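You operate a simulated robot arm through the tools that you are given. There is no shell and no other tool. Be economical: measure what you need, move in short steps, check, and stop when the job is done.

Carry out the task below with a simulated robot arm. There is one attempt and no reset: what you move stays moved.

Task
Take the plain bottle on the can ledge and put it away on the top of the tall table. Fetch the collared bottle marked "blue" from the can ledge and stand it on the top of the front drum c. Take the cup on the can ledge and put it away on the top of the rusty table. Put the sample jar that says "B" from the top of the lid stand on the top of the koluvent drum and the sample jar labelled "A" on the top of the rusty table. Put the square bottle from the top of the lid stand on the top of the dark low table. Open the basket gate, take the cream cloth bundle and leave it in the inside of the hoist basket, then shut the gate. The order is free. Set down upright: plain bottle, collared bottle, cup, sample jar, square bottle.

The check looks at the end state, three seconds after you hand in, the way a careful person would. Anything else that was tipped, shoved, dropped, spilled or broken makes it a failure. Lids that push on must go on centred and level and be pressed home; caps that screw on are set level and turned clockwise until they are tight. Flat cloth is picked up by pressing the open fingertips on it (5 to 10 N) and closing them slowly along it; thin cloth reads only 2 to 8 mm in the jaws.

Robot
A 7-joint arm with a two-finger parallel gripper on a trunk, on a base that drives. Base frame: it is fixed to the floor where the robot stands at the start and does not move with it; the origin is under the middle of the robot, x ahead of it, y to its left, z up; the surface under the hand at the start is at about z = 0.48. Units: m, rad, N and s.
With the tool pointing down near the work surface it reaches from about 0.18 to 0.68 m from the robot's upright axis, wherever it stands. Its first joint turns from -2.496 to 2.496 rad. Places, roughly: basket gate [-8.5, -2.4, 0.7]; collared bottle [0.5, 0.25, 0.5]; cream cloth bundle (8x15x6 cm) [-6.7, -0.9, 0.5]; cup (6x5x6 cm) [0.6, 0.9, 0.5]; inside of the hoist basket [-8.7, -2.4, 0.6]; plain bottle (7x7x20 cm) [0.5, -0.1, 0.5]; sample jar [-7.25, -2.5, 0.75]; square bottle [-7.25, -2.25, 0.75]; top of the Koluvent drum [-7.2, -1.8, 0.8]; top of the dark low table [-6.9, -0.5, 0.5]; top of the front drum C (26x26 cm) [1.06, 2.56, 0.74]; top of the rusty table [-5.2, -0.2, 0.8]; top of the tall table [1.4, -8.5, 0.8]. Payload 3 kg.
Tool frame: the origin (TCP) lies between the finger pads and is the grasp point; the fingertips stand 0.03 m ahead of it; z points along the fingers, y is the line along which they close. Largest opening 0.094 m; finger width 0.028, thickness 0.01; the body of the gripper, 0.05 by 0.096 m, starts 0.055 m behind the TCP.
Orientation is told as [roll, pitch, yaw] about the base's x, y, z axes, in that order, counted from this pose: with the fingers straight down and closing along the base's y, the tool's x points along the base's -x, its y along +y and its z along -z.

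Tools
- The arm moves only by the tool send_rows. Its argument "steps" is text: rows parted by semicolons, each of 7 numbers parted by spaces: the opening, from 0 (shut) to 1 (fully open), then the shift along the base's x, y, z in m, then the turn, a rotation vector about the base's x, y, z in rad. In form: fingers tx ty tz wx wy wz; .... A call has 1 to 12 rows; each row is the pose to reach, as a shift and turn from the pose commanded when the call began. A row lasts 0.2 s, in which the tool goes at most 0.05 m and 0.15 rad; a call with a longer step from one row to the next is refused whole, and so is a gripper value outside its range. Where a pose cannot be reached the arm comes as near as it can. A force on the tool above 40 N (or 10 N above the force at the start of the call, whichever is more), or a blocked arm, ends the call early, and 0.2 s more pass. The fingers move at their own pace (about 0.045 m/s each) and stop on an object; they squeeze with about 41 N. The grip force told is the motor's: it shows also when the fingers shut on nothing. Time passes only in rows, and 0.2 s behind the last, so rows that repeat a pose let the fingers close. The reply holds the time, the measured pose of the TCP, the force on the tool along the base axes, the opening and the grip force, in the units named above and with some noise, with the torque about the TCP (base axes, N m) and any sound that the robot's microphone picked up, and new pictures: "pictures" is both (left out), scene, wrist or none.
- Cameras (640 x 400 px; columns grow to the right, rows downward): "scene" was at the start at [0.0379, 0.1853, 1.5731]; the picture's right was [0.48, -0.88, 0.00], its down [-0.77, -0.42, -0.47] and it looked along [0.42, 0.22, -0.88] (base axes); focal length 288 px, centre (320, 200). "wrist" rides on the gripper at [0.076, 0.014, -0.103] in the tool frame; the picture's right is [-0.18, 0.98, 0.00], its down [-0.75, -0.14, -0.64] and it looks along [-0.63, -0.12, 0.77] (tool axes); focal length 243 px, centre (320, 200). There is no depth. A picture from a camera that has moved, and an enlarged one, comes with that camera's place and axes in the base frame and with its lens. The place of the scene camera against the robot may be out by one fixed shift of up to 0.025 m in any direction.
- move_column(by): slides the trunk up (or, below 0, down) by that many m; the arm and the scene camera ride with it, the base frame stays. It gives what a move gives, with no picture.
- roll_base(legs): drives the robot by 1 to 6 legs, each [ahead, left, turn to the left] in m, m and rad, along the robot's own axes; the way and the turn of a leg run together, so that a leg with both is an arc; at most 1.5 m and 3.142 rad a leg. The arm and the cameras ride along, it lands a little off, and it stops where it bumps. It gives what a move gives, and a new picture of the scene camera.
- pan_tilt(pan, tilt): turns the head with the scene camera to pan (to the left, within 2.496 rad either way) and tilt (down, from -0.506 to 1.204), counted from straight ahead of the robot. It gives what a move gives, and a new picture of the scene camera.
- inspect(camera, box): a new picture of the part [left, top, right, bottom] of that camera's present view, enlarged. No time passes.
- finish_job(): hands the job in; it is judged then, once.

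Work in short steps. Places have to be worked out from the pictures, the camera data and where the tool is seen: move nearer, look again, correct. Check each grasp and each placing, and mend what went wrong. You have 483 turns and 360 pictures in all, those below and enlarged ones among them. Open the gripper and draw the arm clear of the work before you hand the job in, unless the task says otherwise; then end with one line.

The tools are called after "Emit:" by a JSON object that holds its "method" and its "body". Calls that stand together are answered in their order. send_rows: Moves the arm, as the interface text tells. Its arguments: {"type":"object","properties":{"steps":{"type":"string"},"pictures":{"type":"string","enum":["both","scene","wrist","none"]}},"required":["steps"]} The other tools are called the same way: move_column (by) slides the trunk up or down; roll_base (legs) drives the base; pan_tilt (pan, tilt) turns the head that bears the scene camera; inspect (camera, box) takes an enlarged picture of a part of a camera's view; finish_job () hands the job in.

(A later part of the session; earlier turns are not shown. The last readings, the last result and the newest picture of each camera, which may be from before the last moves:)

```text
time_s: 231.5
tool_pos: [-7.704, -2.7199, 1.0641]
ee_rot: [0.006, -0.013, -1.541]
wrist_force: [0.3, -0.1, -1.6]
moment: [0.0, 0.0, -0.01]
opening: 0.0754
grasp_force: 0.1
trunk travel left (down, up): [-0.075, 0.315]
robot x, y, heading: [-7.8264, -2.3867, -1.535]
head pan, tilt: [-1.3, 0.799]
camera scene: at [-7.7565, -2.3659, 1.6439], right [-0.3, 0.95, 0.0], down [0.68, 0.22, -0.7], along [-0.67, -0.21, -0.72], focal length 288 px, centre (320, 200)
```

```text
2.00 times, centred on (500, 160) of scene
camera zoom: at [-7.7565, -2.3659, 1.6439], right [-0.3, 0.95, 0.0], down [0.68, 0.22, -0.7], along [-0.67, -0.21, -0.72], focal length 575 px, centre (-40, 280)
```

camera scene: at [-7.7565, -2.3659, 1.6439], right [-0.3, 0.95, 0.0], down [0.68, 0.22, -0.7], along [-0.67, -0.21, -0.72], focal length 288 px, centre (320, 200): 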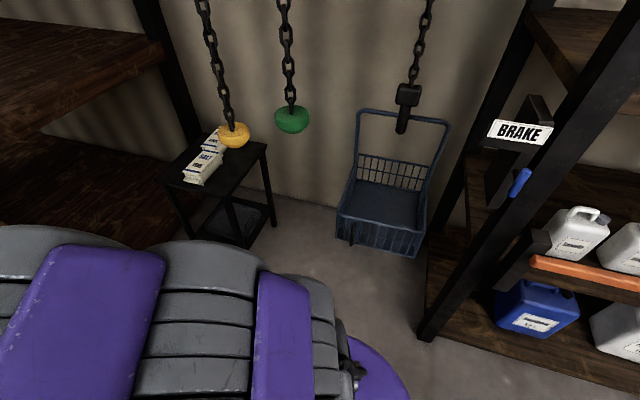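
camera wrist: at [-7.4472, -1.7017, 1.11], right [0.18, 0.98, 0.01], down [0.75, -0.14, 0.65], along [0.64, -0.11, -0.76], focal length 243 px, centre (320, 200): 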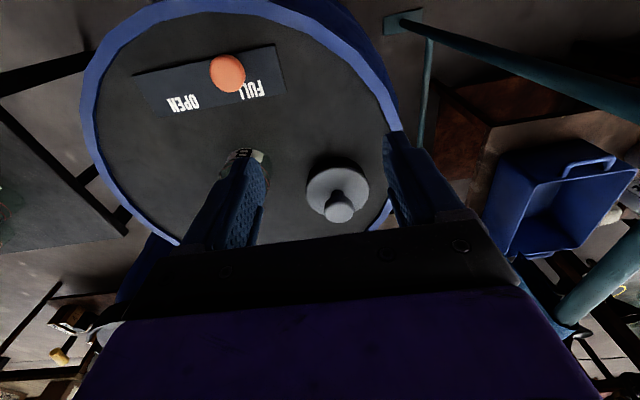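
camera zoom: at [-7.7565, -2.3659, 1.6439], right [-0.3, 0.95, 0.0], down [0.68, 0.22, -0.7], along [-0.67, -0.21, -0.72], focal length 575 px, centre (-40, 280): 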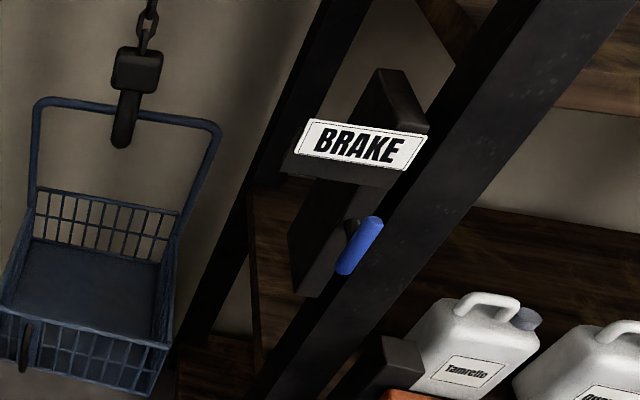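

The gate is the basket's east side (x≈-8.55, y -2.54…-2.18, z 0.56–0.73) with a black handle near its south end, hinge likely at the north end. I turn to face west and look closer.

Emit:
{"method": "roll_base", "body": {"legs": [[0, 0, -1.57]]}}

Emit:
{"method": "pan_tilt", "body": {"pan": 0.0, "tilt": 0.9}}

Emit:
{"method": "inspect", "body": {"camera": "wrist", "box": [0, 0, 640, 400]}}

```text
time_s: 235.6
tool_pos: [-8.156, -2.5273, 1.0647]
ee_rot: [0.005, -0.014, -3.051]
wrist_force: [-0.3, -0.5, -0.6]
moment: [0.01, 0.01, 0.03]
opening: 0.0752
grasp_force: 0.1
trunk travel left (down, up): [-0.075, 0.315]
robot x, y, heading: [-7.8308, -2.3829, -3.051]
head pan, tilt: [-1.3, 0.799]
camera scene: at [-7.8081, -2.4377, 1.6439], right [0.94, 0.35, 0.0], down [0.26, -0.67, -0.7], along [-0.25, 0.65, -0.72], focal length 288 px, centre (320, 200)
```

scene: 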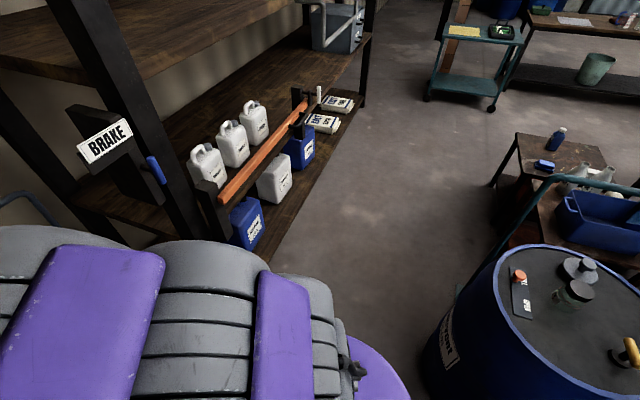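

```text
time_s: 237.0
tool_pos: [-8.1553, -2.5274, 1.0643]
ee_rot: [0.007, -0.015, -3.051]
wrist_force: [-1.1, 0.0, -0.8]
moment: [-0.03, 0.02, -0.02]
opening: 0.0751
grasp_force: 0.0
trunk travel left (down, up): [-0.075, 0.315]
robot x, y, heading: [-7.8287, -2.3841, -3.048]
head pan, tilt: [0.0, 0.901]
camera scene: at [-7.8547, -2.52, 1.6358], right [-0.09, 1.0, 0.0], down [0.78, 0.07, -0.62], along [-0.62, -0.06, -0.78], focal length 288 px, centre (320, 200)
```

scene: 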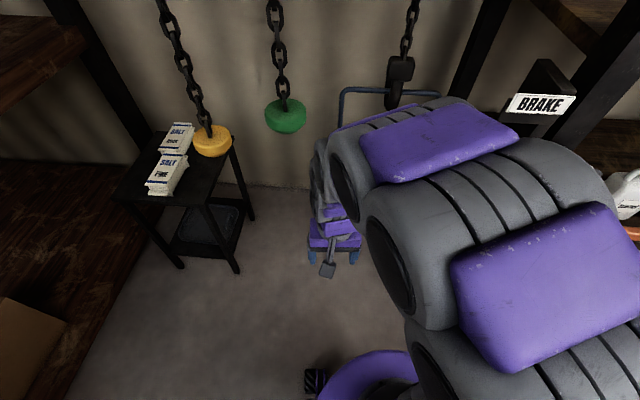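

```text
1.00 times, centred on (320, 200) of wrist (not enlarged: the box is as wide or as high as the picture)
camera zoom: at [-8.0798, -2.5341, 1.1677], right [-0.09, -1.0, 0.01], down [-0.75, 0.08, 0.65], along [-0.65, 0.05, -0.76], focal length 243 px, centre (320, 200)
```

zoom: 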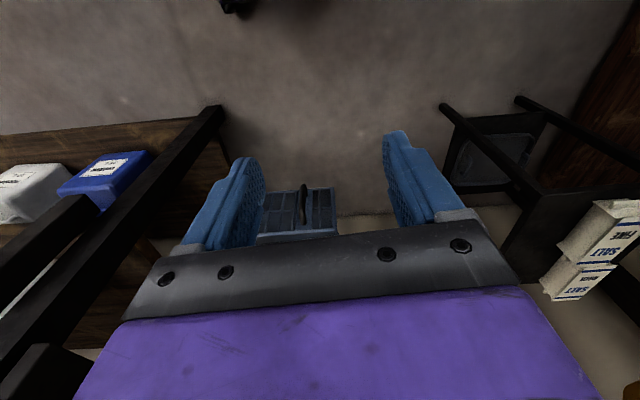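

Emit:
{"method": "inspect", "body": {"camera": "wrist", "box": [230, 150, 390, 260]}}

```text
3.64 times, centred on (310, 205) of wrist
camera zoom: at [-8.0798, -2.5341, 1.1677], right [-0.09, -1.0, 0.01], down [-0.75, 0.08, 0.65], along [-0.65, 0.05, -0.76], focal length 882 px, centre (356, 182)
```

zoom: 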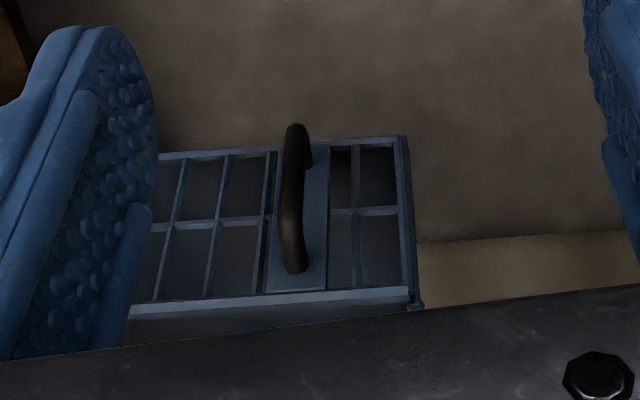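

The handle is a vertical arched bar at about (-8.52,-2.45), z 0.56–0.73. I step 0.1 m closer.

Emit:
{"method": "roll_base", "body": {"legs": [[0.12, 0.06, 0.0]]}}

```text
time_s: 238.3
tool_pos: [-8.2714, -2.5876, 1.0648]
ee_rot: [0.016, -0.012, -3.054]
wrist_force: [0.6, 0.0, -0.1]
moment: [-0.03, -0.03, 0.01]
opening: 0.0754
grasp_force: 0.0
trunk travel left (down, up): [-0.075, 0.315]
robot x, y, heading: [-7.9417, -2.4503, -3.051]
head pan, tilt: [0.0, 0.901]
camera scene: at [-7.9698, -2.5717, 1.6372], right [-0.09, 1.0, -0.01], down [0.78, 0.06, -0.62], along [-0.62, -0.06, -0.78], focal length 288 px, centre (320, 200)
```

scene: 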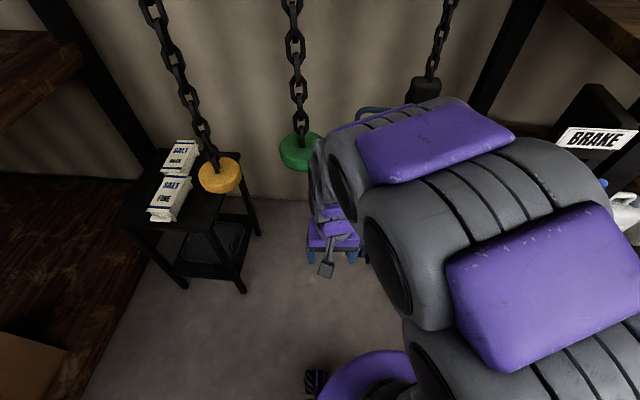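

I move the hand to just in front of the handle for a close look.

Emit:
{"method": "send_rows", "body": {"steps": "1 -0.02 0.03 -0.02 0 0 -0.03;1 -0.04 0.06 -0.04 0 0 -0.06;1 -0.06 0.09 -0.06 0 0 -0.09;1 -0.08 0.11 -0.09 0 0 -0.09;1 -0.1 0.125 -0.12 0 0 -0.09;1 -0.11 0.137 -0.15 0 0 -0.09;1 -0.11 0.137 -0.165 0 0 -0.09", "pictures": "wrist"}}

```text
time_s: 239.9
tool_pos: [-8.378, -2.4557, 0.8995]
ee_rot: [0.007, -0.014, 3.139]
wrist_force: [-0.1, 0.0, 0.0]
moment: [-0.02, 0.02, 0.02]
opening: 0.0939
grasp_force: 0.1
trunk travel left (down, up): [-0.075, 0.315]
robot x, y, heading: [-7.9377, -2.4503, -3.05]
head pan, tilt: [0.0, 0.901]
camera wrist: at [-8.303, -2.469, 1.0033], right [-0.19, -0.98, 0.01], down [-0.74, 0.15, 0.65], along [-0.64, 0.11, -0.76], focal length 243 px, centre (320, 200)
```

wrist: 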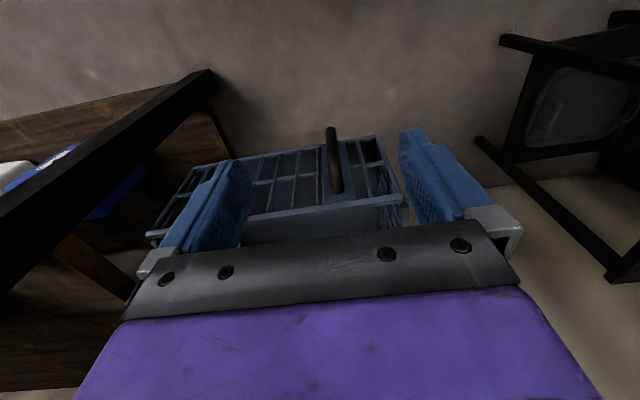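

Triangulating: handle at x≈-8.47, y≈-2.46, z 0.64–0.77; gate top z≈0.79 at x≈-8.50. I move directly above.

Emit:
{"method": "send_rows", "body": {"steps": "1 -0.03 -0.002 -0.01 0 0 0;1 -0.06 -0.004 -0.02 0 0 0;1 -0.088 -0.004 -0.04 0 0 0", "pictures": "wrist"}}

Emit:
{"method": "inspect", "body": {"camera": "wrist", "box": [180, 20, 460, 200]}}

```text
time_s: 240.7
tool_pos: [-8.4667, -2.4616, 0.8599]
ee_rot: [0.009, -0.014, 3.137]
wrist_force: [-0.1, -0.6, -0.8]
moment: [0.0, 0.01, -0.03]
opening: 0.094
grasp_force: 0.0
trunk travel left (down, up): [-0.075, 0.315]
robot x, y, heading: [-7.9392, -2.449, -3.048]
head pan, tilt: [0.0, 0.901]
camera wrist: at [-8.3909, -2.4747, 0.9637], right [-0.19, -0.98, 0.01], down [-0.74, 0.15, 0.65], along [-0.64, 0.11, -0.76], focal length 243 px, centre (320, 200)
```

wrist: 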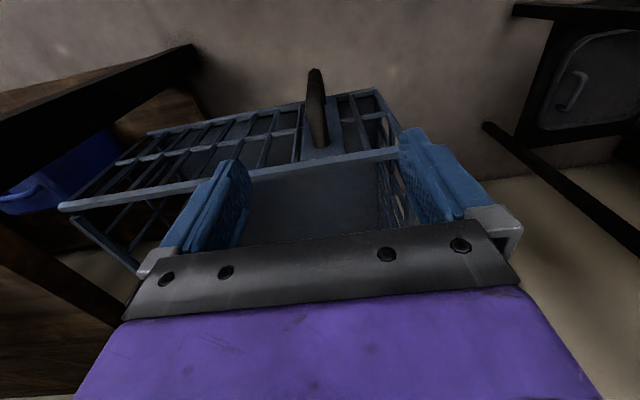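

```text
2.22 times, centred on (320, 110) of wrist
camera zoom: at [-8.3909, -2.4747, 0.9637], right [-0.19, -0.98, 0.01], down [-0.74, 0.15, 0.65], along [-0.64, 0.11, -0.76], focal length 539 px, centre (320, 400)
```

zoom: 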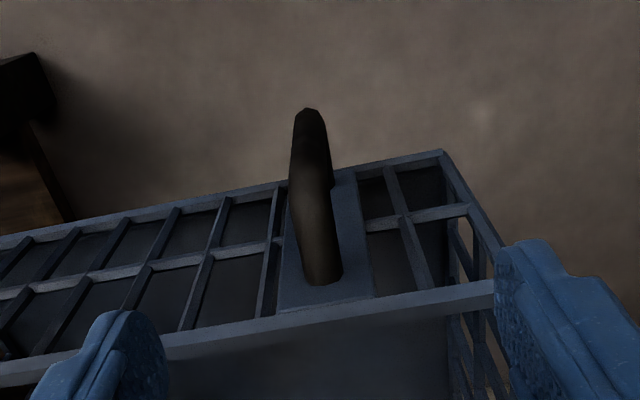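

The bar's outer part is at (-8.458,-2.462). I descend to z≈0.735 there and close gently on it.

Emit:
{"method": "send_rows", "body": {"steps": "1 0.008 0 -0.04 0 0 0;1 0.008 0 -0.08 0 0 0;1 0.008 0 -0.11 0 0 0;1 0.008 0 -0.125 0 0 0;0.1 0.008 0 -0.125 0 0 0;0.1 0.008 0 -0.125 0 0 0;0.1 0.008 0 -0.125 0 0 0;0.1 0.008 0 -0.125 0 0 0;0.1 0.008 0 -0.125 0 0 0;0.1 0.008 0 -0.125 0 0 0", "pictures": "wrist"}}

```text
time_s: 242.9
tool_pos: [-8.457, -2.4593, 0.7312]
ee_rot: [0.009, -0.013, 3.138]
wrist_force: [0.8, 25.9, 0.7]
moment: [1.34, 0.01, -0.03]
opening: 0.0159
grasp_force: 28.7
trunk travel left (down, up): [-0.075, 0.315]
robot x, y, heading: [-7.9381, -2.4559, -3.052]
head pan, tilt: [0.0, 0.901]
camera wrist: at [-8.3818, -2.4726, 0.8348], right [-0.19, -0.98, 0.01], down [-0.74, 0.15, 0.65], along [-0.64, 0.11, -0.76], focal length 243 px, centre (320, 200)
```

wrist: 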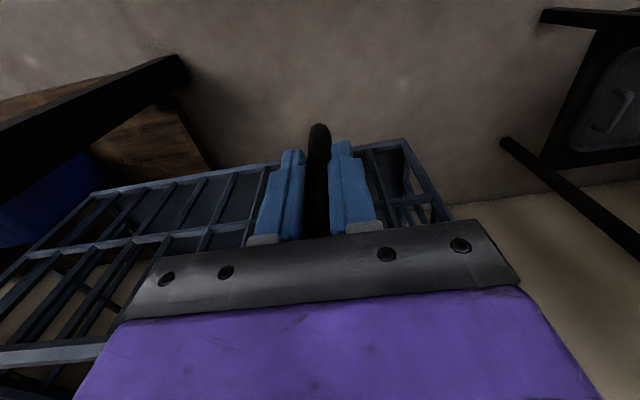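

The bar (16 mm) is held. I pull the first few centimetres along the assumed arc (hinge at the north end), turning the hand along.

Emit:
{"method": "send_rows", "body": {"steps": "0.1 0.007 0.004 0 0 0 0.025;0.1 0.014 0.005 0 0 0 0.05;0.1 0.028 0.008 0 0 0 0.1;0.1 0.041 0.012 0 0 0 0.15", "pictures": "wrist"}}

```text
time_s: 243.9
tool_pos: [-8.4168, -2.4488, 0.7336]
ee_rot: [0.006, -0.013, -2.994]
wrist_force: [-1.4, 4.9, -27.2]
moment: [1.76, 0.09, -0.16]
opening: 0.0159
grasp_force: 45.7
trunk travel left (down, up): [-0.075, 0.315]
robot x, y, heading: [-7.9403, -2.4557, -3.052]
head pan, tilt: [0.0, 0.901]
camera wrist: at [-8.3404, -2.451, 0.8368], right [-0.04, -1.0, 0.01], down [-0.76, 0.03, 0.65], along [-0.65, 0.02, -0.76], focal length 243 px, centre (320, 200)
```

wrist: 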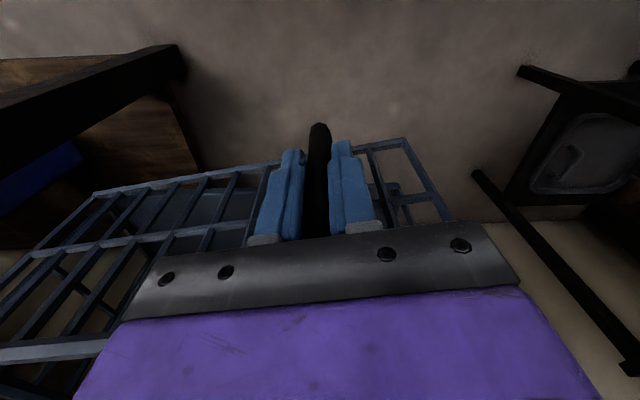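

The gate swings about its vertical hinge. I continue along the arc.

Emit:
{"method": "send_rows", "body": {"steps": "0.1 0.0265 0.0098 -0.004 0 0 0.1;0.1 0.0519 0.0221 -0.005 0 0 0.2;0.1 0.0758 0.037 -0.005 0 0 0.3;0.1 0.0983 0.0541 -0.005 0 0 0.4;0.1 0.1188 0.0734 -0.005 0 0 0.5"}}

```text
time_s: 245.1
tool_pos: [-8.3098, -2.3808, 0.7295]
ee_rot: [0.004, -0.02, -2.541]
wrist_force: [-7.3, 8.6, 6.6]
moment: [0.92, -0.42, -0.23]
opening: 0.016
grasp_force: 45.1
trunk travel left (down, up): [-0.075, 0.315]
robot x, y, heading: [-7.9395, -2.4536, -3.057]
head pan, tilt: [0.0, 0.901]
stopped in row 5: the force on the tool passed its limit at 41 N (the readings are from after the stop); the commanded pose is now the measured one
camera scene: at [-7.9691, -2.5821, 1.6361], right [-0.09, 1.0, 0.0], down [0.78, 0.07, -0.62], along [-0.62, -0.06, -0.79], focal length 288 px, centre (320, 200)
camera wrist: at [-8.2388, -2.3487, 0.8327], right [0.4, -0.92, 0.01], down [-0.69, -0.3, 0.66], along [-0.6, -0.27, -0.75], focal length 243 px, centre (320, 200)
```

scene: 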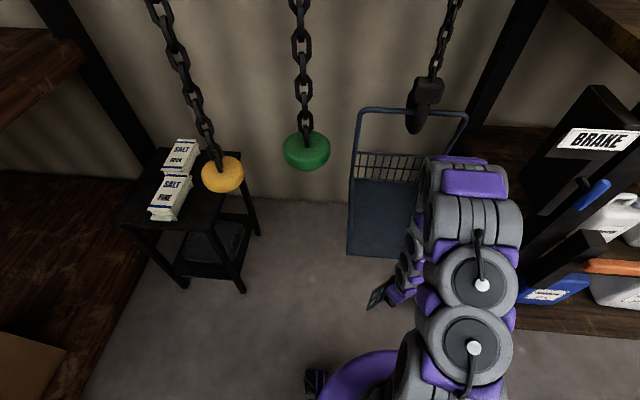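
wrist: 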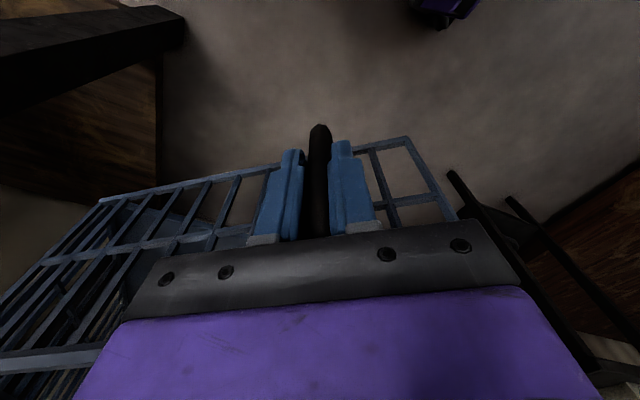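

The fit gives hinge (-8.51,-2.18), radius 0.282. I continue along the corrected arc to about 85°.

Emit:
{"method": "send_rows", "body": {"steps": "0.1 0.0188 0.021 0 0 0 0.1;0.1 0.0355 0.0438 0 0 0 0.2;0.1 0.0498 0.0681 0 0 0 0.3;0.1 0.0616 0.0937 0 0 0 0.4;0.1 0.0708 0.1203 0 0 0 0.5;0.1 0.0773 0.1477 0 0 0 0.6;0.1 0.081 0.1758 0 0 0 0.7"}}

```text
time_s: 246.0
tool_pos: [-8.2575, -2.305, 0.729]
ee_rot: [-0.002, -0.022, -2.203]
wrist_force: [-6.4, 4.7, 13.3]
moment: [-1.68, -0.67, -0.42]
opening: 0.0161
grasp_force: 45.5
trunk travel left (down, up): [-0.075, 0.315]
robot x, y, heading: [-7.9393, -2.4526, -3.052]
head pan, tilt: [0.0, 0.901]
stopped in row 4: the force on the tool passed its limit at 47 N (the readings are from after the stop); the commanded pose is now the measured one
camera scene: at [-7.9683, -2.5817, 1.6363], right [-0.09, 1.0, 0.0], down [0.78, 0.07, -0.62], along [-0.62, -0.06, -0.78], focal length 288 px, centre (320, 200)
camera wrist: at [-8.2019, -2.25, 0.8316], right [0.68, -0.73, 0.0], down [-0.55, -0.51, 0.66], along [-0.48, -0.45, -0.75], focal length 243 px, centre (320, 200)
```

scene: 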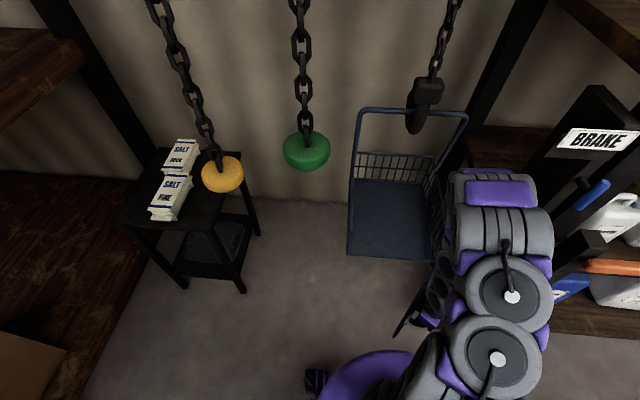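
wrist: 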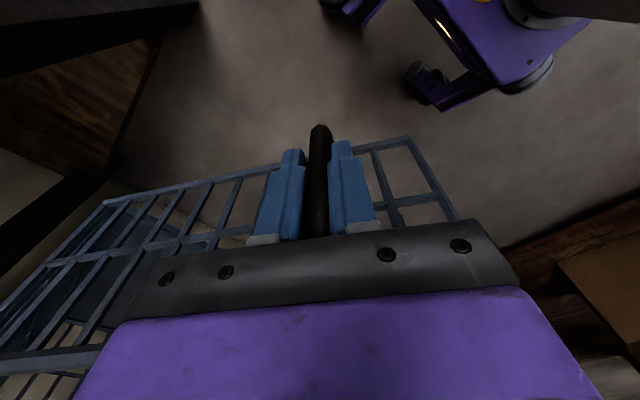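

The fit still holds; the force is from moving too fast. I go on slower.

Emit:
{"method": "send_rows", "body": {"steps": "0.1 0.0058 0.0128 0 0 0 0.05;0.1 0.011 0.0258 0 0 0 0.1;0.1 0.0156 0.0391 0 0 0 0.15;0.1 0.0194 0.0527 0 0 0 0.2;0.1 0.0225 0.0663 0 0 0 0.25;0.1 0.025 0.0801 0 0 0 0.3;0.1 0.0269 0.0941 0 0 0 0.35;0.1 0.028 0.108 0 0 0 0.4;0.1 0.0284 0.122 0 0 0 0.45;0.1 0.0281 0.1362 0 0 0 0.5"}}

```text
time_s: 247.2
tool_pos: [-8.2406, -2.2423, 0.7285]
ee_rot: [-0.011, -0.023, -1.961]
wrist_force: [-12.6, 2.3, -2.9]
moment: [-2.2, -1.34, -0.15]
opening: 0.0162
grasp_force: 45.3
trunk travel left (down, up): [-0.075, 0.315]
robot x, y, heading: [-7.9396, -2.4516, -3.055]
head pan, tilt: [0.0, 0.901]
stopped in row 6: the force on the tool passed its limit at 46 N (the readings are from after the stop); the commanded pose is now the measured one
camera scene: at [-7.9708, -2.5811, 1.6361], right [-0.09, 1.0, 0.0], down [0.78, 0.07, -0.62], along [-0.62, -0.06, -0.79], focal length 288 px, centre (320, 200)
camera wrist: at [-8.1971, -2.1748, 0.8315], right [0.84, -0.55, -0.01], down [-0.41, -0.63, 0.66], along [-0.36, -0.55, -0.75], focal length 243 px, centre (320, 200)
```

scene: 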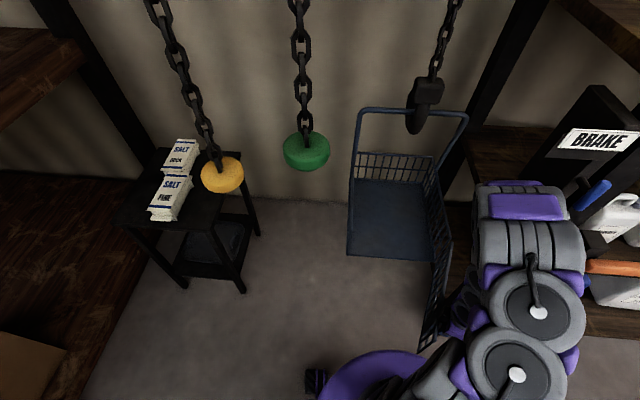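
wrist: 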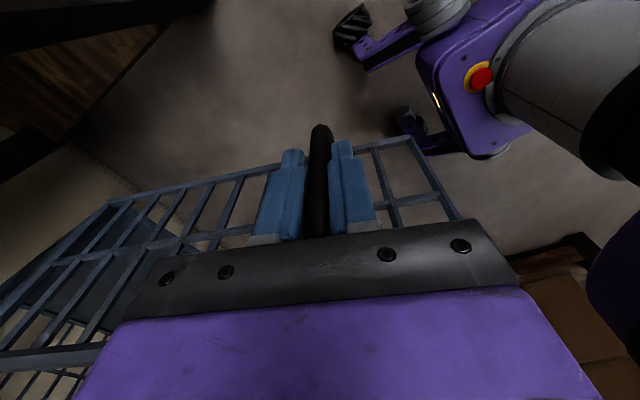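

The gate is open about 68°, enough for access. I release the bar and lift the hand straight up.

Emit:
{"method": "send_rows", "body": {"steps": "0.5 0 0 0 0 0 0;0.5 0 0 0 0 0 0;0.5 0 0 0 0 0 0;0.5 0 0 0.03 0 0 0;0.5 0 0 0.07 0 0 0;0.5 0 0 0.12 0 0 0;0.5 0 0 0.17 0 0 0"}}

```text
time_s: 248.8
tool_pos: [-8.2388, -2.2446, 0.9003]
ee_rot: [-0.008, -0.024, -1.961]
wrist_force: [-0.2, 0.0, 0.1]
moment: [0.01, 0.02, 0.04]
opening: 0.047
grasp_force: 0.1
trunk travel left (down, up): [-0.075, 0.315]
robot x, y, heading: [-7.942, -2.4504, -3.05]
head pan, tilt: [0.0, 0.901]
camera scene: at [-7.9661, -2.584, 1.6362], right [-0.09, 1.0, 0.0], down [0.78, 0.07, -0.62], along [-0.62, -0.06, -0.78], focal length 288 px, centre (320, 200)
camera wrist: at [-8.1963, -2.177, 1.0026], right [0.84, -0.54, 0.0], down [-0.41, -0.63, 0.66], along [-0.36, -0.55, -0.75], focal length 243 px, centre (320, 200)
```

scene: 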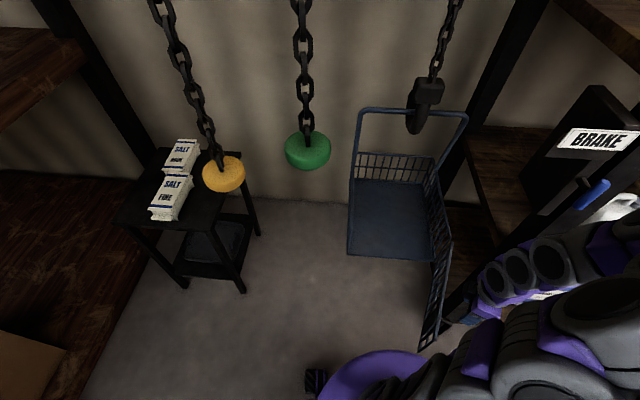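
wrist: 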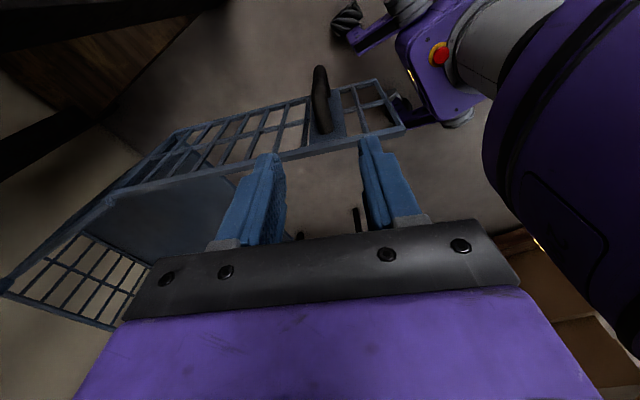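

The gate stays open. I draw the hand back south, away from the shelf, turning it back.

Emit:
{"method": "send_rows", "body": {"steps": "0.5 0.01 -0.03 0.01 0 0 -0.1;0.5 0.02 -0.06 0.02 0 0 -0.2;0.5 0.02 -0.1 0.04 0 0 -0.3;0.5 0.02 -0.14 0.06 0 0 -0.42;0.5 0.02 -0.18 0.08 0 0 -0.55;0.5 0.02 -0.22 0.1 0 0 -0.68;0.5 0.01 -0.26 0.12 0 0 -0.82;0.5 0 -0.3 0.14 0 0 -0.96;0.5 -0.01 -0.33 0.15 0 0 -1.09"}}

```text
time_s: 250.8
tool_pos: [-8.2495, -2.5773, 1.0512]
ee_rot: [-0.013, -0.02, -3.052]
wrist_force: [0.1, -0.3, 1.0]
moment: [0.0, -0.02, -0.05]
opening: 0.047
grasp_force: 0.2
out of reach, approached as far as the arm can: row 1, 2, 3, 4, 5, 6, 7
trunk travel left (down, up): [-0.075, 0.315]
robot x, y, heading: [-7.9385, -2.4475, -3.051]
head pan, tilt: [0.0, 0.901]
camera scene: at [-7.9674, -2.5897, 1.6357], right [-0.09, 1.0, 0.0], down [0.78, 0.07, -0.62], along [-0.62, -0.05, -0.78], focal length 288 px, centre (320, 200)
camera wrist: at [-8.1716, -2.5851, 1.1541], right [-0.1, -1.0, -0.01], down [-0.75, 0.07, 0.66], along [-0.65, 0.07, -0.75], focal length 243 px, centre (320, 200)
```

scene: 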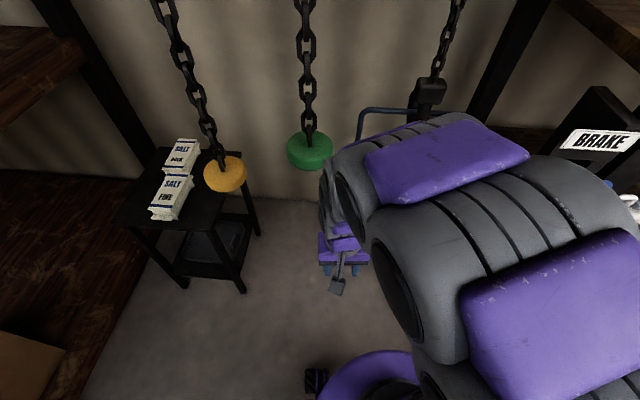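
wrist: 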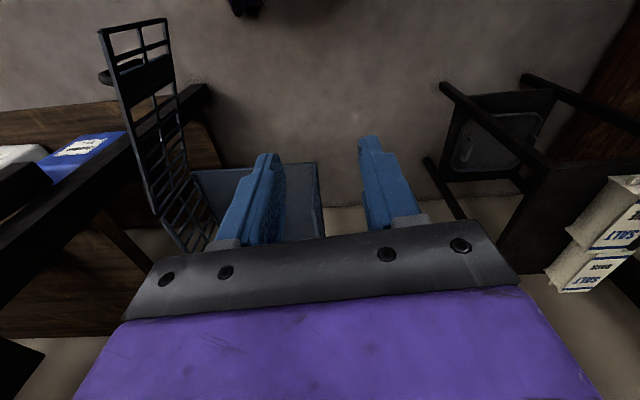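

The gate stands open. Next I fetch the bundle: turn left to face east, then drive north along the aisle.

Emit:
{"method": "roll_base", "body": {"legs": [[-0.08, 0, 0], [0, 0, 1.55], [0, 0, 1.52]]}}

```text
time_s: 259.5
tool_pos: [-7.5515, -2.3235, 1.0518]
ee_rot: [-0.011, -0.021, 0.079]
wrist_force: [0.5, -0.1, 0.3]
moment: [-0.02, -0.01, 0.0]
opening: 0.047
grasp_force: 0.1
trunk travel left (down, up): [-0.075, 0.315]
robot x, y, heading: [-7.8608, -2.4444, 0.078]
head pan, tilt: [0.0, 0.901]
camera scene: at [-7.8168, -2.2899, 1.6358], right [0.08, -1.0, 0.0], down [-0.78, -0.06, -0.62], along [0.62, 0.05, -0.78], focal length 288 px, centre (320, 200)
```

scene: 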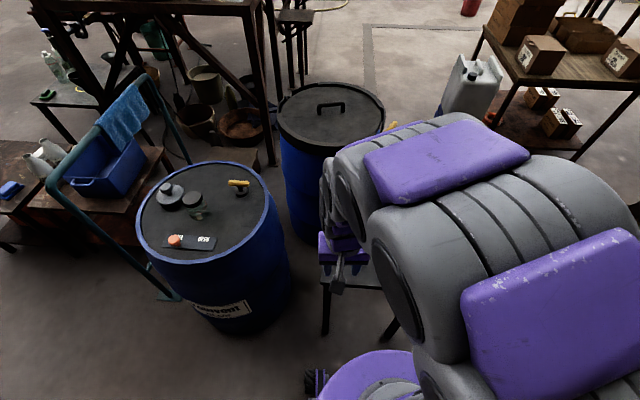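

Something on the drum looks odd near jar B; I enlarge it.

Emit:
{"method": "inspect", "body": {"camera": "scene", "box": [130, 150, 290, 270]}}

```text
3.33 times, centred on (210, 210) of scene
camera zoom: at [-7.8168, -2.2899, 1.6358], right [0.08, -1.0, 0.0], down [-0.78, -0.06, -0.62], along [0.62, 0.05, -0.78], focal length 959 px, centre (687, 167)
```

zoom: 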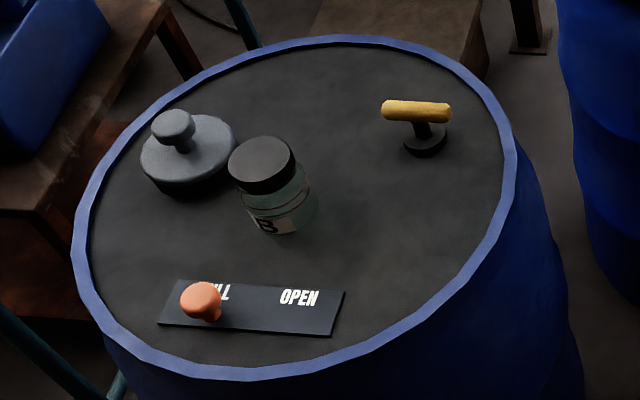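

Jar B stands fine. I drive north to y≈-0.9.

Emit:
{"method": "roll_base", "body": {"legs": [[0, 0, -0.08], [0, 1.0, 0], [0, 0.53, 0]]}}

```text
time_s: 267.7
tool_pos: [-7.5273, -0.8512, 1.053]
ee_rot: [-0.012, -0.02, -0.011]
wrist_force: [-0.2, 0.2, -0.4]
moment: [0.02, -0.01, -0.01]
opening: 0.0469
grasp_force: 0.1
trunk travel left (down, up): [-0.075, 0.315]
robot x, y, heading: [-7.8488, -0.9385, -0.01]
head pan, tilt: [0.0, 0.901]
camera scene: at [-7.7901, -0.7932, 1.6361], right [-0.01, -1.0, 0.0], down [-0.78, 0.01, -0.62], along [0.62, -0.01, -0.78], focal length 288 px, centre (320, 200)
```

scene: 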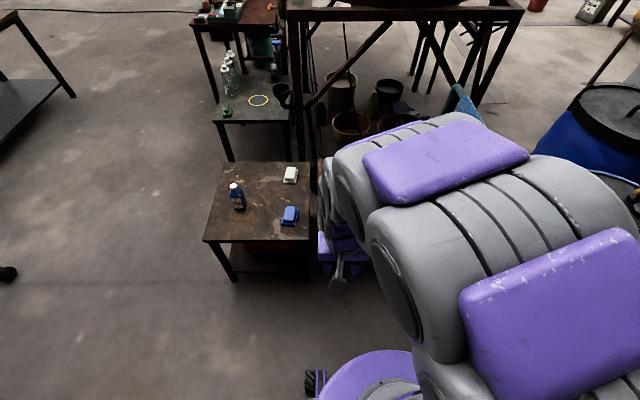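

Emit:
{"method": "roll_base", "body": {"legs": [[0.43, 0.02, 0.01]]}}

Emit:
{"method": "inspect", "body": {"camera": "wrist", "box": [0, 0, 640, 400]}}

```text
time_s: 270.4
tool_pos: [-7.0878, -0.8303, 1.0494]
ee_rot: [-0.013, -0.02, -0.008]
wrist_force: [0.3, 0.5, -0.5]
moment: [-0.01, 0.0, 0.0]
opening: 0.0471
grasp_force: 0.1
trunk travel left (down, up): [-0.075, 0.315]
robot x, y, heading: [-7.405, -0.9275, -0.006]
head pan, tilt: [0.0, 0.901]
camera scene: at [-7.3498, -0.7719, 1.6356], right [-0.01, -1.0, 0.0], down [-0.78, 0.0, -0.62], along [0.62, -0.01, -0.78], focal length 288 px, centre (320, 200)
```

scene: 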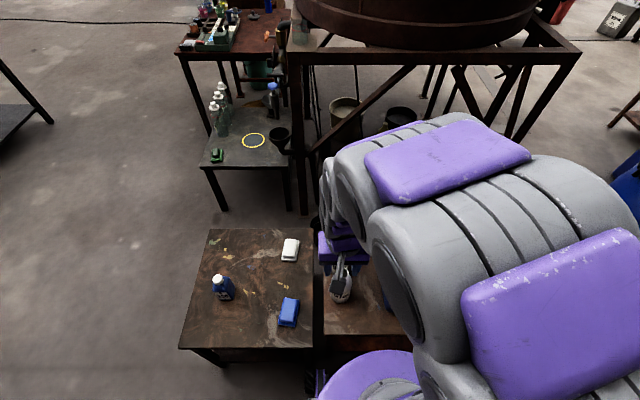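

```text
1.00 times, centred on (320, 200) of wrist (not enlarged: the box is as wide or as high as the picture)
camera zoom: at [-7.1671, -0.8144, 1.1541], right [0.19, 0.98, -0.01], down [0.74, -0.14, 0.66], along [0.65, -0.13, -0.75], focal length 243 px, centre (320, 200)
```

zoom: 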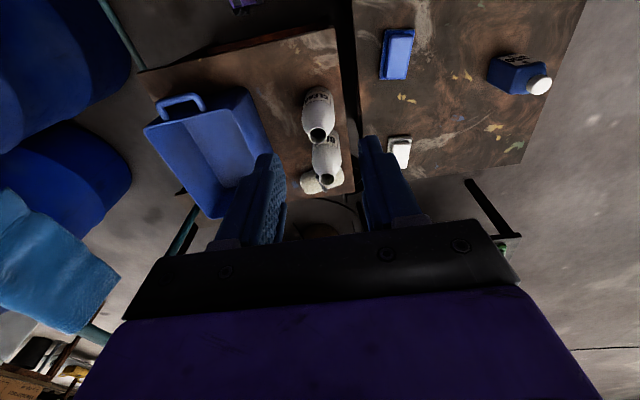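

The bundle lies along y from -0.97 to -0.82 at x≈-6.69 behind two bottles. I'll reach it from the south-west so the forearm passes beside the bottles; shift the base right 0.13 and forward 0.03.

Emit:
{"method": "roll_base", "body": {"legs": [[0.035, -0.14, 0.0]]}}

```text
time_s: 271.7
tool_pos: [-7.0534, -0.9526, 1.0502]
ee_rot: [-0.021, -0.019, -0.002]
wrist_force: [0.8, -0.5, -0.1]
moment: [0.06, 0.02, 0.01]
opening: 0.0469
grasp_force: 0.0
trunk travel left (down, up): [-0.075, 0.315]
robot x, y, heading: [-7.3721, -1.0624, -0.0]
head pan, tilt: [0.0, 0.901]
camera scene: at [-7.3158, -0.8769, 1.6328], right [0.0, -1.0, 0.02], down [-0.78, -0.01, -0.62], along [0.62, -0.02, -0.78], focal length 288 px, centre (320, 200)
```

scene: 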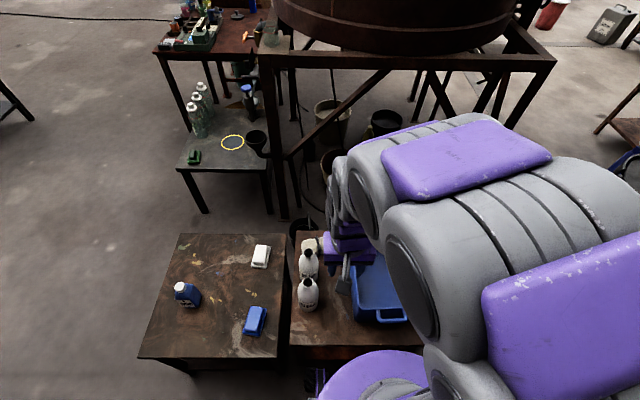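

I bring the hand above the bundle while turning it so the fingers close along x.

Emit:
{"method": "send_rows", "body": {"steps": "1 0.03 0 0 0 0 -0.14;1 0.06 0 0 0 0 -0.28;1 0.09 0 0 0 0 -0.42;1 0.12 0 0 0 0 -0.56;1 0.15 0 0 0 0 -0.7;1 0.18 0 -0.01 0 0 -0.84;1 0.21 0 -0.03 0 0 -0.98;1 0.24 0 -0.05 0 0 -1.12;1 0.27 0 -0.07 0 0 -1.26;1 0.29 0.003 -0.09 0 0 -1.4;1 0.31 0.005 -0.11 0 0 -1.53;1 0.31 0.005 -0.14 0 0 -1.57"}}

```text
time_s: 274.3
tool_pos: [-6.7451, -0.98, 0.9124]
ee_rot: [-0.001, -0.011, -1.575]
wrist_force: [-0.1, -0.7, 0.6]
moment: [0.01, 0.04, 0.01]
opening: 0.094
grasp_force: 0.0
trunk travel left (down, up): [-0.075, 0.315]
robot x, y, heading: [-7.3734, -1.0581, -0.001]
head pan, tilt: [0.0, 0.901]
camera scene: at [-7.3134, -0.9218, 1.6367], right [-0.01, -1.0, -0.01], down [-0.79, 0.01, -0.62], along [0.62, 0.0, -0.79], focal length 288 px, centre (320, 200)
camera wrist: at [-6.7319, -0.9033, 1.0164], right [0.98, -0.19, 0.0], down [-0.14, -0.74, 0.65], along [-0.12, -0.64, -0.76], focal length 243 px, centre (320, 200)
```

scene: 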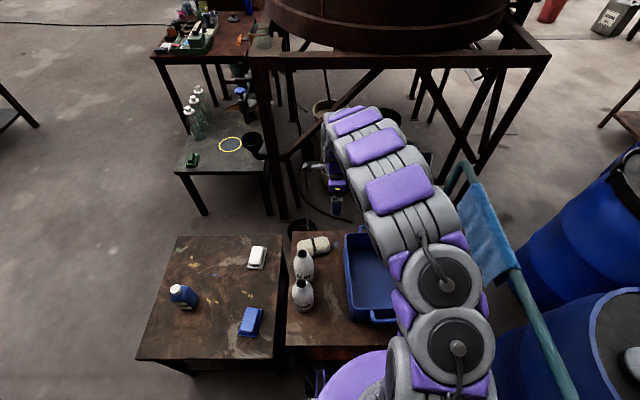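
wrist: 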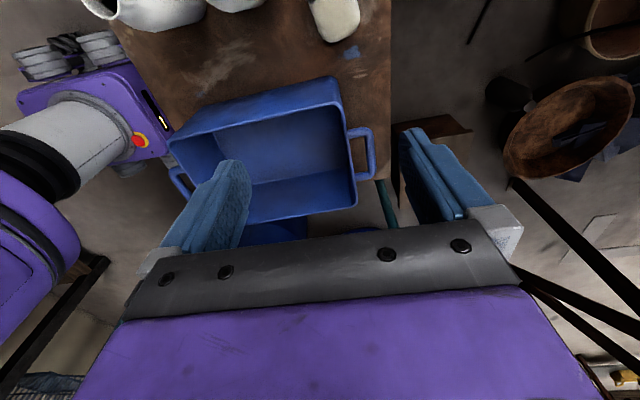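

Bundle centre x≈-6.71, its south half y≈-0.93 is clear of the bottle. I move above it at z 0.70 and check.

Emit:
{"method": "send_rows", "body": {"steps": "1 0.01 0.015 -0.03 0 0 0;1 0.02 0.03 -0.06 0 0 0;1 0.03 0.045 -0.09 0 0 0;1 0.035 0.05 -0.13 0 0 0;1 0.035 0.05 -0.17 0 0 0;1 0.035 0.05 -0.21 0 0 0"}}

```text
time_s: 275.7
tool_pos: [-6.7077, -0.9182, 0.6985]
ee_rot: [-0.006, -0.022, -1.571]
wrist_force: [0.0, 0.2, 0.4]
moment: [0.01, 0.0, 0.0]
opening: 0.0938
grasp_force: 0.0
trunk travel left (down, up): [-0.075, 0.315]
robot x, y, heading: [-7.3738, -1.0595, -0.007]
head pan, tilt: [0.0, 0.901]
camera scene: at [-7.3122, -0.9012, 1.6352], right [-0.01, -1.0, 0.0], down [-0.79, 0.0, -0.62], along [0.62, -0.01, -0.79], focal length 288 px, centre (320, 200)
camera wrist: at [-6.6959, -0.8399, 0.8008], right [0.98, -0.19, 0.0], down [-0.14, -0.74, 0.66], along [-0.12, -0.65, -0.75], focal length 243 px, centre (320, 200)
```

scene: 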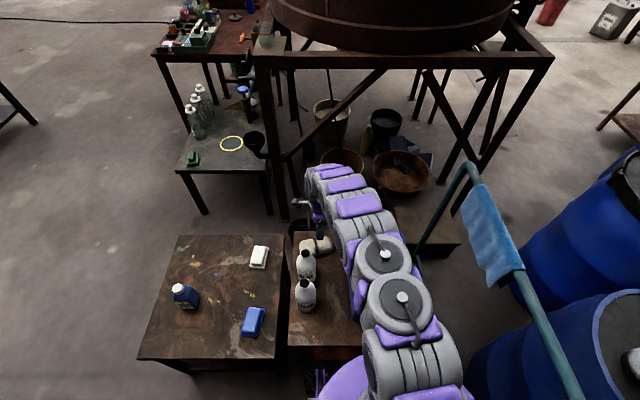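
wrist: 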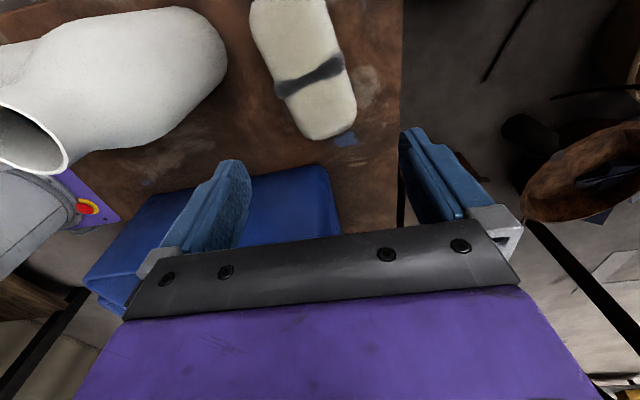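

The bundle's belt is centred at (-6.718,-0.90), width 75 mm. I grasp a bit south of the belt at (-6.718,-0.935), lowering to z≈0.548.

Emit:
{"method": "send_rows", "body": {"steps": "1 -0.01 -0.017 -0.02 0 0 0;1 -0.01 -0.017 -0.05 0 0 0;1 -0.01 -0.017 -0.08 0 0 0;1 -0.01 -0.017 -0.11 0 0 0;1 -0.01 -0.017 -0.135 0 0 0;1 -0.01 -0.017 -0.15 0 0 0"}}

```text
time_s: 276.9
tool_pos: [-6.7112, -0.9341, 0.5878]
ee_rot: [0.02, -0.018, -1.57]
wrist_force: [2.2, 3.0, 16.8]
moment: [-0.09, -0.83, 0.27]
opening: 0.0941
grasp_force: 0.1
trunk travel left (down, up): [-0.075, 0.315]
robot x, y, heading: [-7.3722, -1.0574, -0.003]
head pan, tilt: [0.0, 0.901]
stopped in row 5: the force on the tool passed its limit at 57 N (the readings are from after the stop); the commanded pose is now the measured one
camera scene: at [-7.3138, -0.9086, 1.6361], right [-0.01, -1.0, 0.0], down [-0.79, 0.0, -0.62], along [0.62, 0.0, -0.79], focal length 288 px, centre (320, 200)
camera wrist: at [-6.7002, -0.8567, 0.6913], right [0.98, -0.18, 0.02], down [-0.15, -0.74, 0.65], along [-0.1, -0.64, -0.76], focal length 243 px, centre (320, 200)
```

scene: 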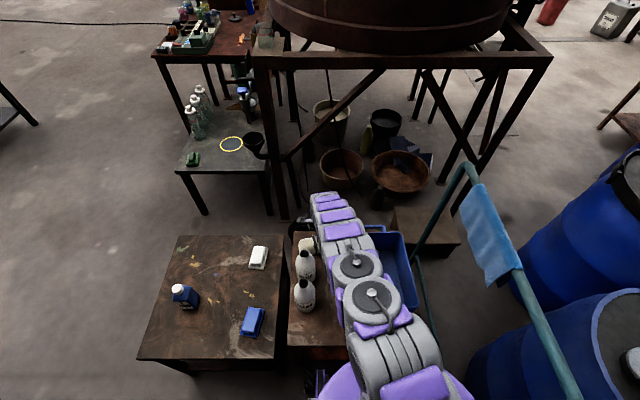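
wrist: 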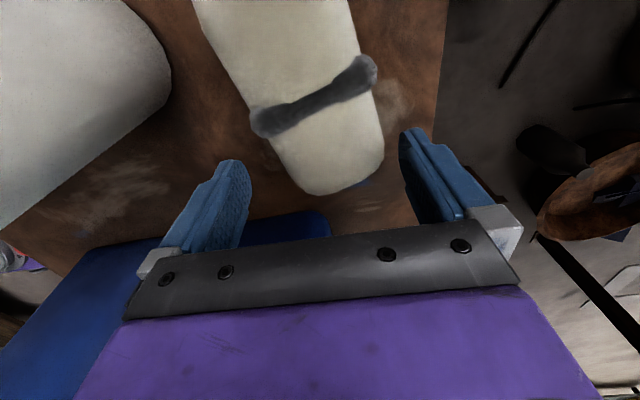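

Contact at z≈0.588 although the fingers look free; I enlarge the scene to find what touches.

Emit:
{"method": "inspect", "body": {"camera": "scene", "box": [270, 170, 440, 330]}}

```text
2.50 times, centred on (355, 250) of scene
camera zoom: at [-7.3138, -0.9086, 1.6361], right [-0.01, -1.0, 0.0], down [-0.79, 0.0, -0.62], along [0.62, 0.0, -0.79], focal length 719 px, centre (232, 75)
```

zoom: 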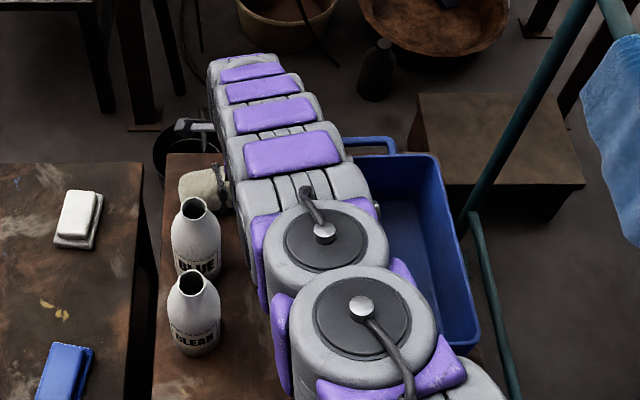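

By the moment, it was the east fingertip catching the bundle's edge. The bundle is turned about 0.15 rad; I rise, shift 5 mm east and turn the hand to match.

Emit:
{"method": "send_rows", "body": {"steps": "1 0 0 0.02 0 0 0;1 0.003 0 0.04 0 0 0.07;1 0.005 0 0.05 0 0 0.14", "pictures": "wrist"}}

```text
time_s: 277.7
tool_pos: [-6.7096, -0.9366, 0.6366]
ee_rot: [0.012, -0.017, -1.43]
wrist_force: [0.4, 0.5, -0.3]
moment: [0.01, 0.03, -0.01]
opening: 0.0944
grasp_force: 0.1
trunk travel left (down, up): [-0.075, 0.315]
robot x, y, heading: [-7.3735, -1.0561, -0.005]
head pan, tilt: [0.0, 0.901]
camera wrist: at [-6.7087, -0.8581, 0.7402], right [1.0, -0.04, 0.02], down [-0.04, -0.76, 0.65], along [-0.02, -0.65, -0.76], focal length 243 px, centre (320, 200)
```

wrist: 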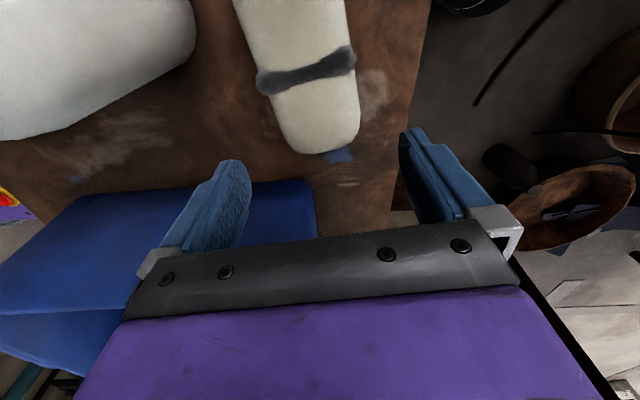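

Now aligned with the bundle. I lower in small steps and watch the force.

Emit:
{"method": "send_rows", "body": {"steps": "1 -0.001 0 -0.02 0 0 0;1 -0.001 0 -0.035 0 0 0;1 -0.001 0 -0.045 0 0 0;1 -0.001 0 -0.05 0 0 0", "pictures": "wrist"}}

```text
time_s: 278.7
tool_pos: [-6.7089, -0.9359, 0.5853]
ee_rot: [0.014, -0.018, -1.431]
wrist_force: [0.4, -0.5, -1.0]
moment: [-0.03, 0.0, 0.01]
opening: 0.0939
grasp_force: 0.1
trunk travel left (down, up): [-0.075, 0.315]
robot x, y, heading: [-7.3696, -1.0591, -0.008]
head pan, tilt: [0.0, 0.901]
camera wrist: at [-6.7084, -0.8572, 0.6885], right [1.0, -0.04, 0.02], down [-0.05, -0.76, 0.65], along [-0.02, -0.65, -0.76], focal length 243 px, centre (320, 200)
```

wrist: 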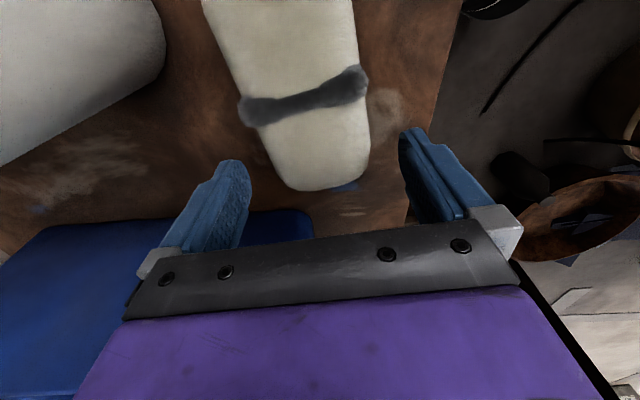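

No contact now. Continue down.

Emit:
{"method": "send_rows", "body": {"steps": "1 0 0 -0.008 0 0 0;1 0 0 -0.016 0 0 0;1 0 0 -0.024 0 0 0;1 0 0 -0.03 0 0 0", "pictures": "none"}}

```text
time_s: 279.7
tool_pos: [-6.7083, -0.9356, 0.5708]
ee_rot: [0.016, -0.017, -1.429]
wrist_force: [0.5, -0.4, 0.3]
moment: [0.02, 0.05, 0.02]
opening: 0.0938
grasp_force: 0.0
out of reach, approached as far as the arm can: row 3, 4
trunk travel left (down, up): [-0.075, 0.315]
robot x, y, heading: [-7.3742, -1.0596, -0.006]
head pan, tilt: [0.0, 0.901]
```

Reach limit at z 0.571; I lower the trunk 2 cm.

Emit:
{"method": "move_column", "body": {"by": -0.02}}

```text
time_s: 280.3
tool_pos: [-6.7094, -0.935, 0.5508]
ee_rot: [0.016, -0.017, -1.431]
wrist_force: [0.3, -0.4, 0.4]
moment: [0.01, 0.01, 0.02]
opening: 0.0942
grasp_force: 0.1
trunk travel left (down, up): [-0.055, 0.335]
robot x, y, heading: [-7.373, -1.0565, -0.006]
head pan, tilt: [0.0, 0.901]
```

Free of contact at z 0.551. I close on the bundle.

Emit:
{"method": "send_rows", "body": {"steps": "0.3 0 0 0 0 0 0;0.3 0 0 0 0 0 0;0.3 0 0 0 0 0 0;0.3 0 0 0 0 0 0;0.3 0 0 0 0 0 0;0.3 0 0 0 0 0 0"}}

```text
time_s: 281.7
tool_pos: [-6.7092, -0.9371, 0.5504]
ee_rot: [0.016, -0.018, -1.431]
wrist_force: [0.5, 0.5, 1.5]
moment: [-0.05, 0.0, 0.07]
opening: 0.0751
grasp_force: 41.3
trunk travel left (down, up): [-0.055, 0.335]
robot x, y, heading: [-7.3707, -1.0597, -0.004]
head pan, tilt: [0.0, 0.901]
camera scene: at [-7.3124, -0.9068, 1.6157], right [-0.01, -1.0, 0.0], down [-0.79, 0.0, -0.62], along [0.62, 0.0, -0.79], focal length 288 px, centre (320, 200)
camera wrist: at [-6.7092, -0.8571, 0.6537], right [1.0, -0.04, 0.02], down [-0.05, -0.76, 0.65], along [-0.02, -0.65, -0.76], focal length 243 px, centre (320, 200)
```

scene: 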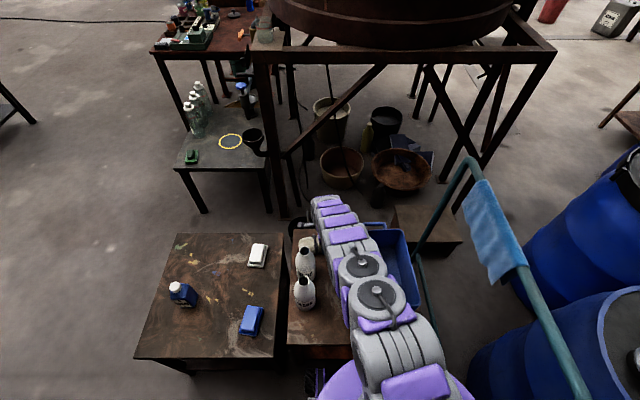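
wrist: 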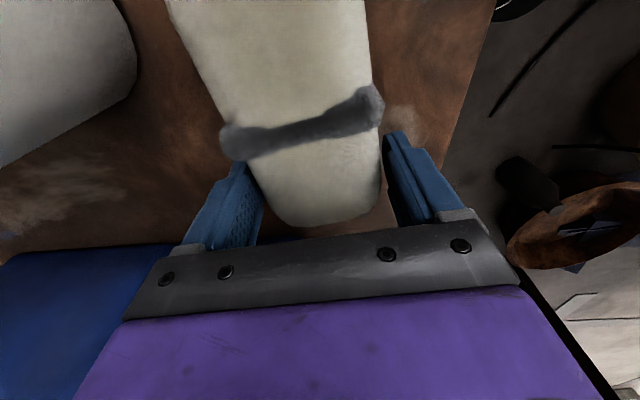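

Held at 75 mm. I lift straight up.

Emit:
{"method": "send_rows", "body": {"steps": "0.3 0.003 0 0.015 0 0 0;0.3 0.005 0 0.03 0 0 0;0.3 0.005 0 0.05 0 0 0;0.3 0.005 0 0.08 0 0 0;0.3 0.005 0 0.11 0 0 0;0.3 0.005 0 0.15 0 0 0;0.3 0.005 0 0.19 0 0 0;0.3 0.005 0 0.23 0 0 0;0.3 0.005 0 0.27 0 0 0;0.3 0.005 0 0.31 0 0 0;0.3 0.005 0 0.35 0 0 0"}}

```text
time_s: 284.1
tool_pos: [-6.7024, -0.9368, 0.9028]
ee_rot: [0.015, -0.017, -1.432]
wrist_force: [-0.4, 0.3, -1.4]
moment: [-0.01, -0.01, -0.03]
opening: 0.075
grasp_force: 40.9
trunk travel left (down, up): [-0.055, 0.335]
robot x, y, heading: [-7.3694, -1.0554, -0.007]
head pan, tilt: [0.0, 0.901]
camera scene: at [-7.3133, -0.9073, 1.6158], right [-0.01, -1.0, 0.0], down [-0.79, 0.0, -0.62], along [0.62, 0.0, -0.79], focal length 288 px, centre (320, 200)
camera wrist: at [-6.7029, -0.8577, 1.0062], right [1.0, -0.05, 0.02], down [-0.05, -0.76, 0.65], along [-0.02, -0.65, -0.76], focal length 243 px, centre (320, 200)
```

scene: 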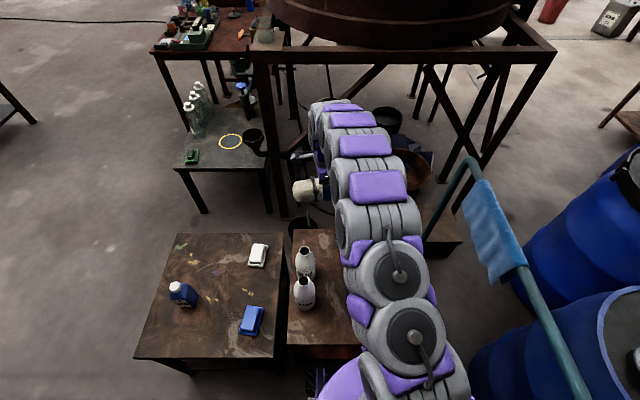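
wrist: 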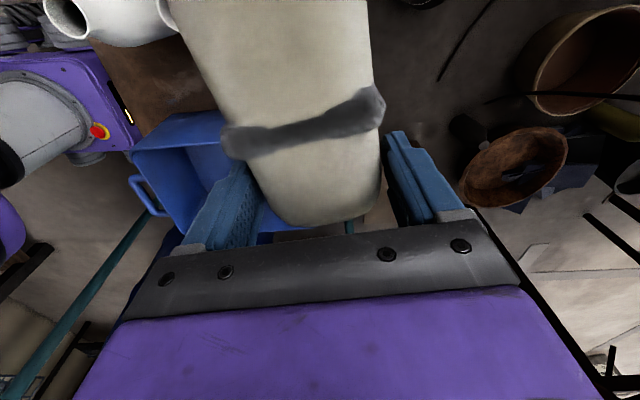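

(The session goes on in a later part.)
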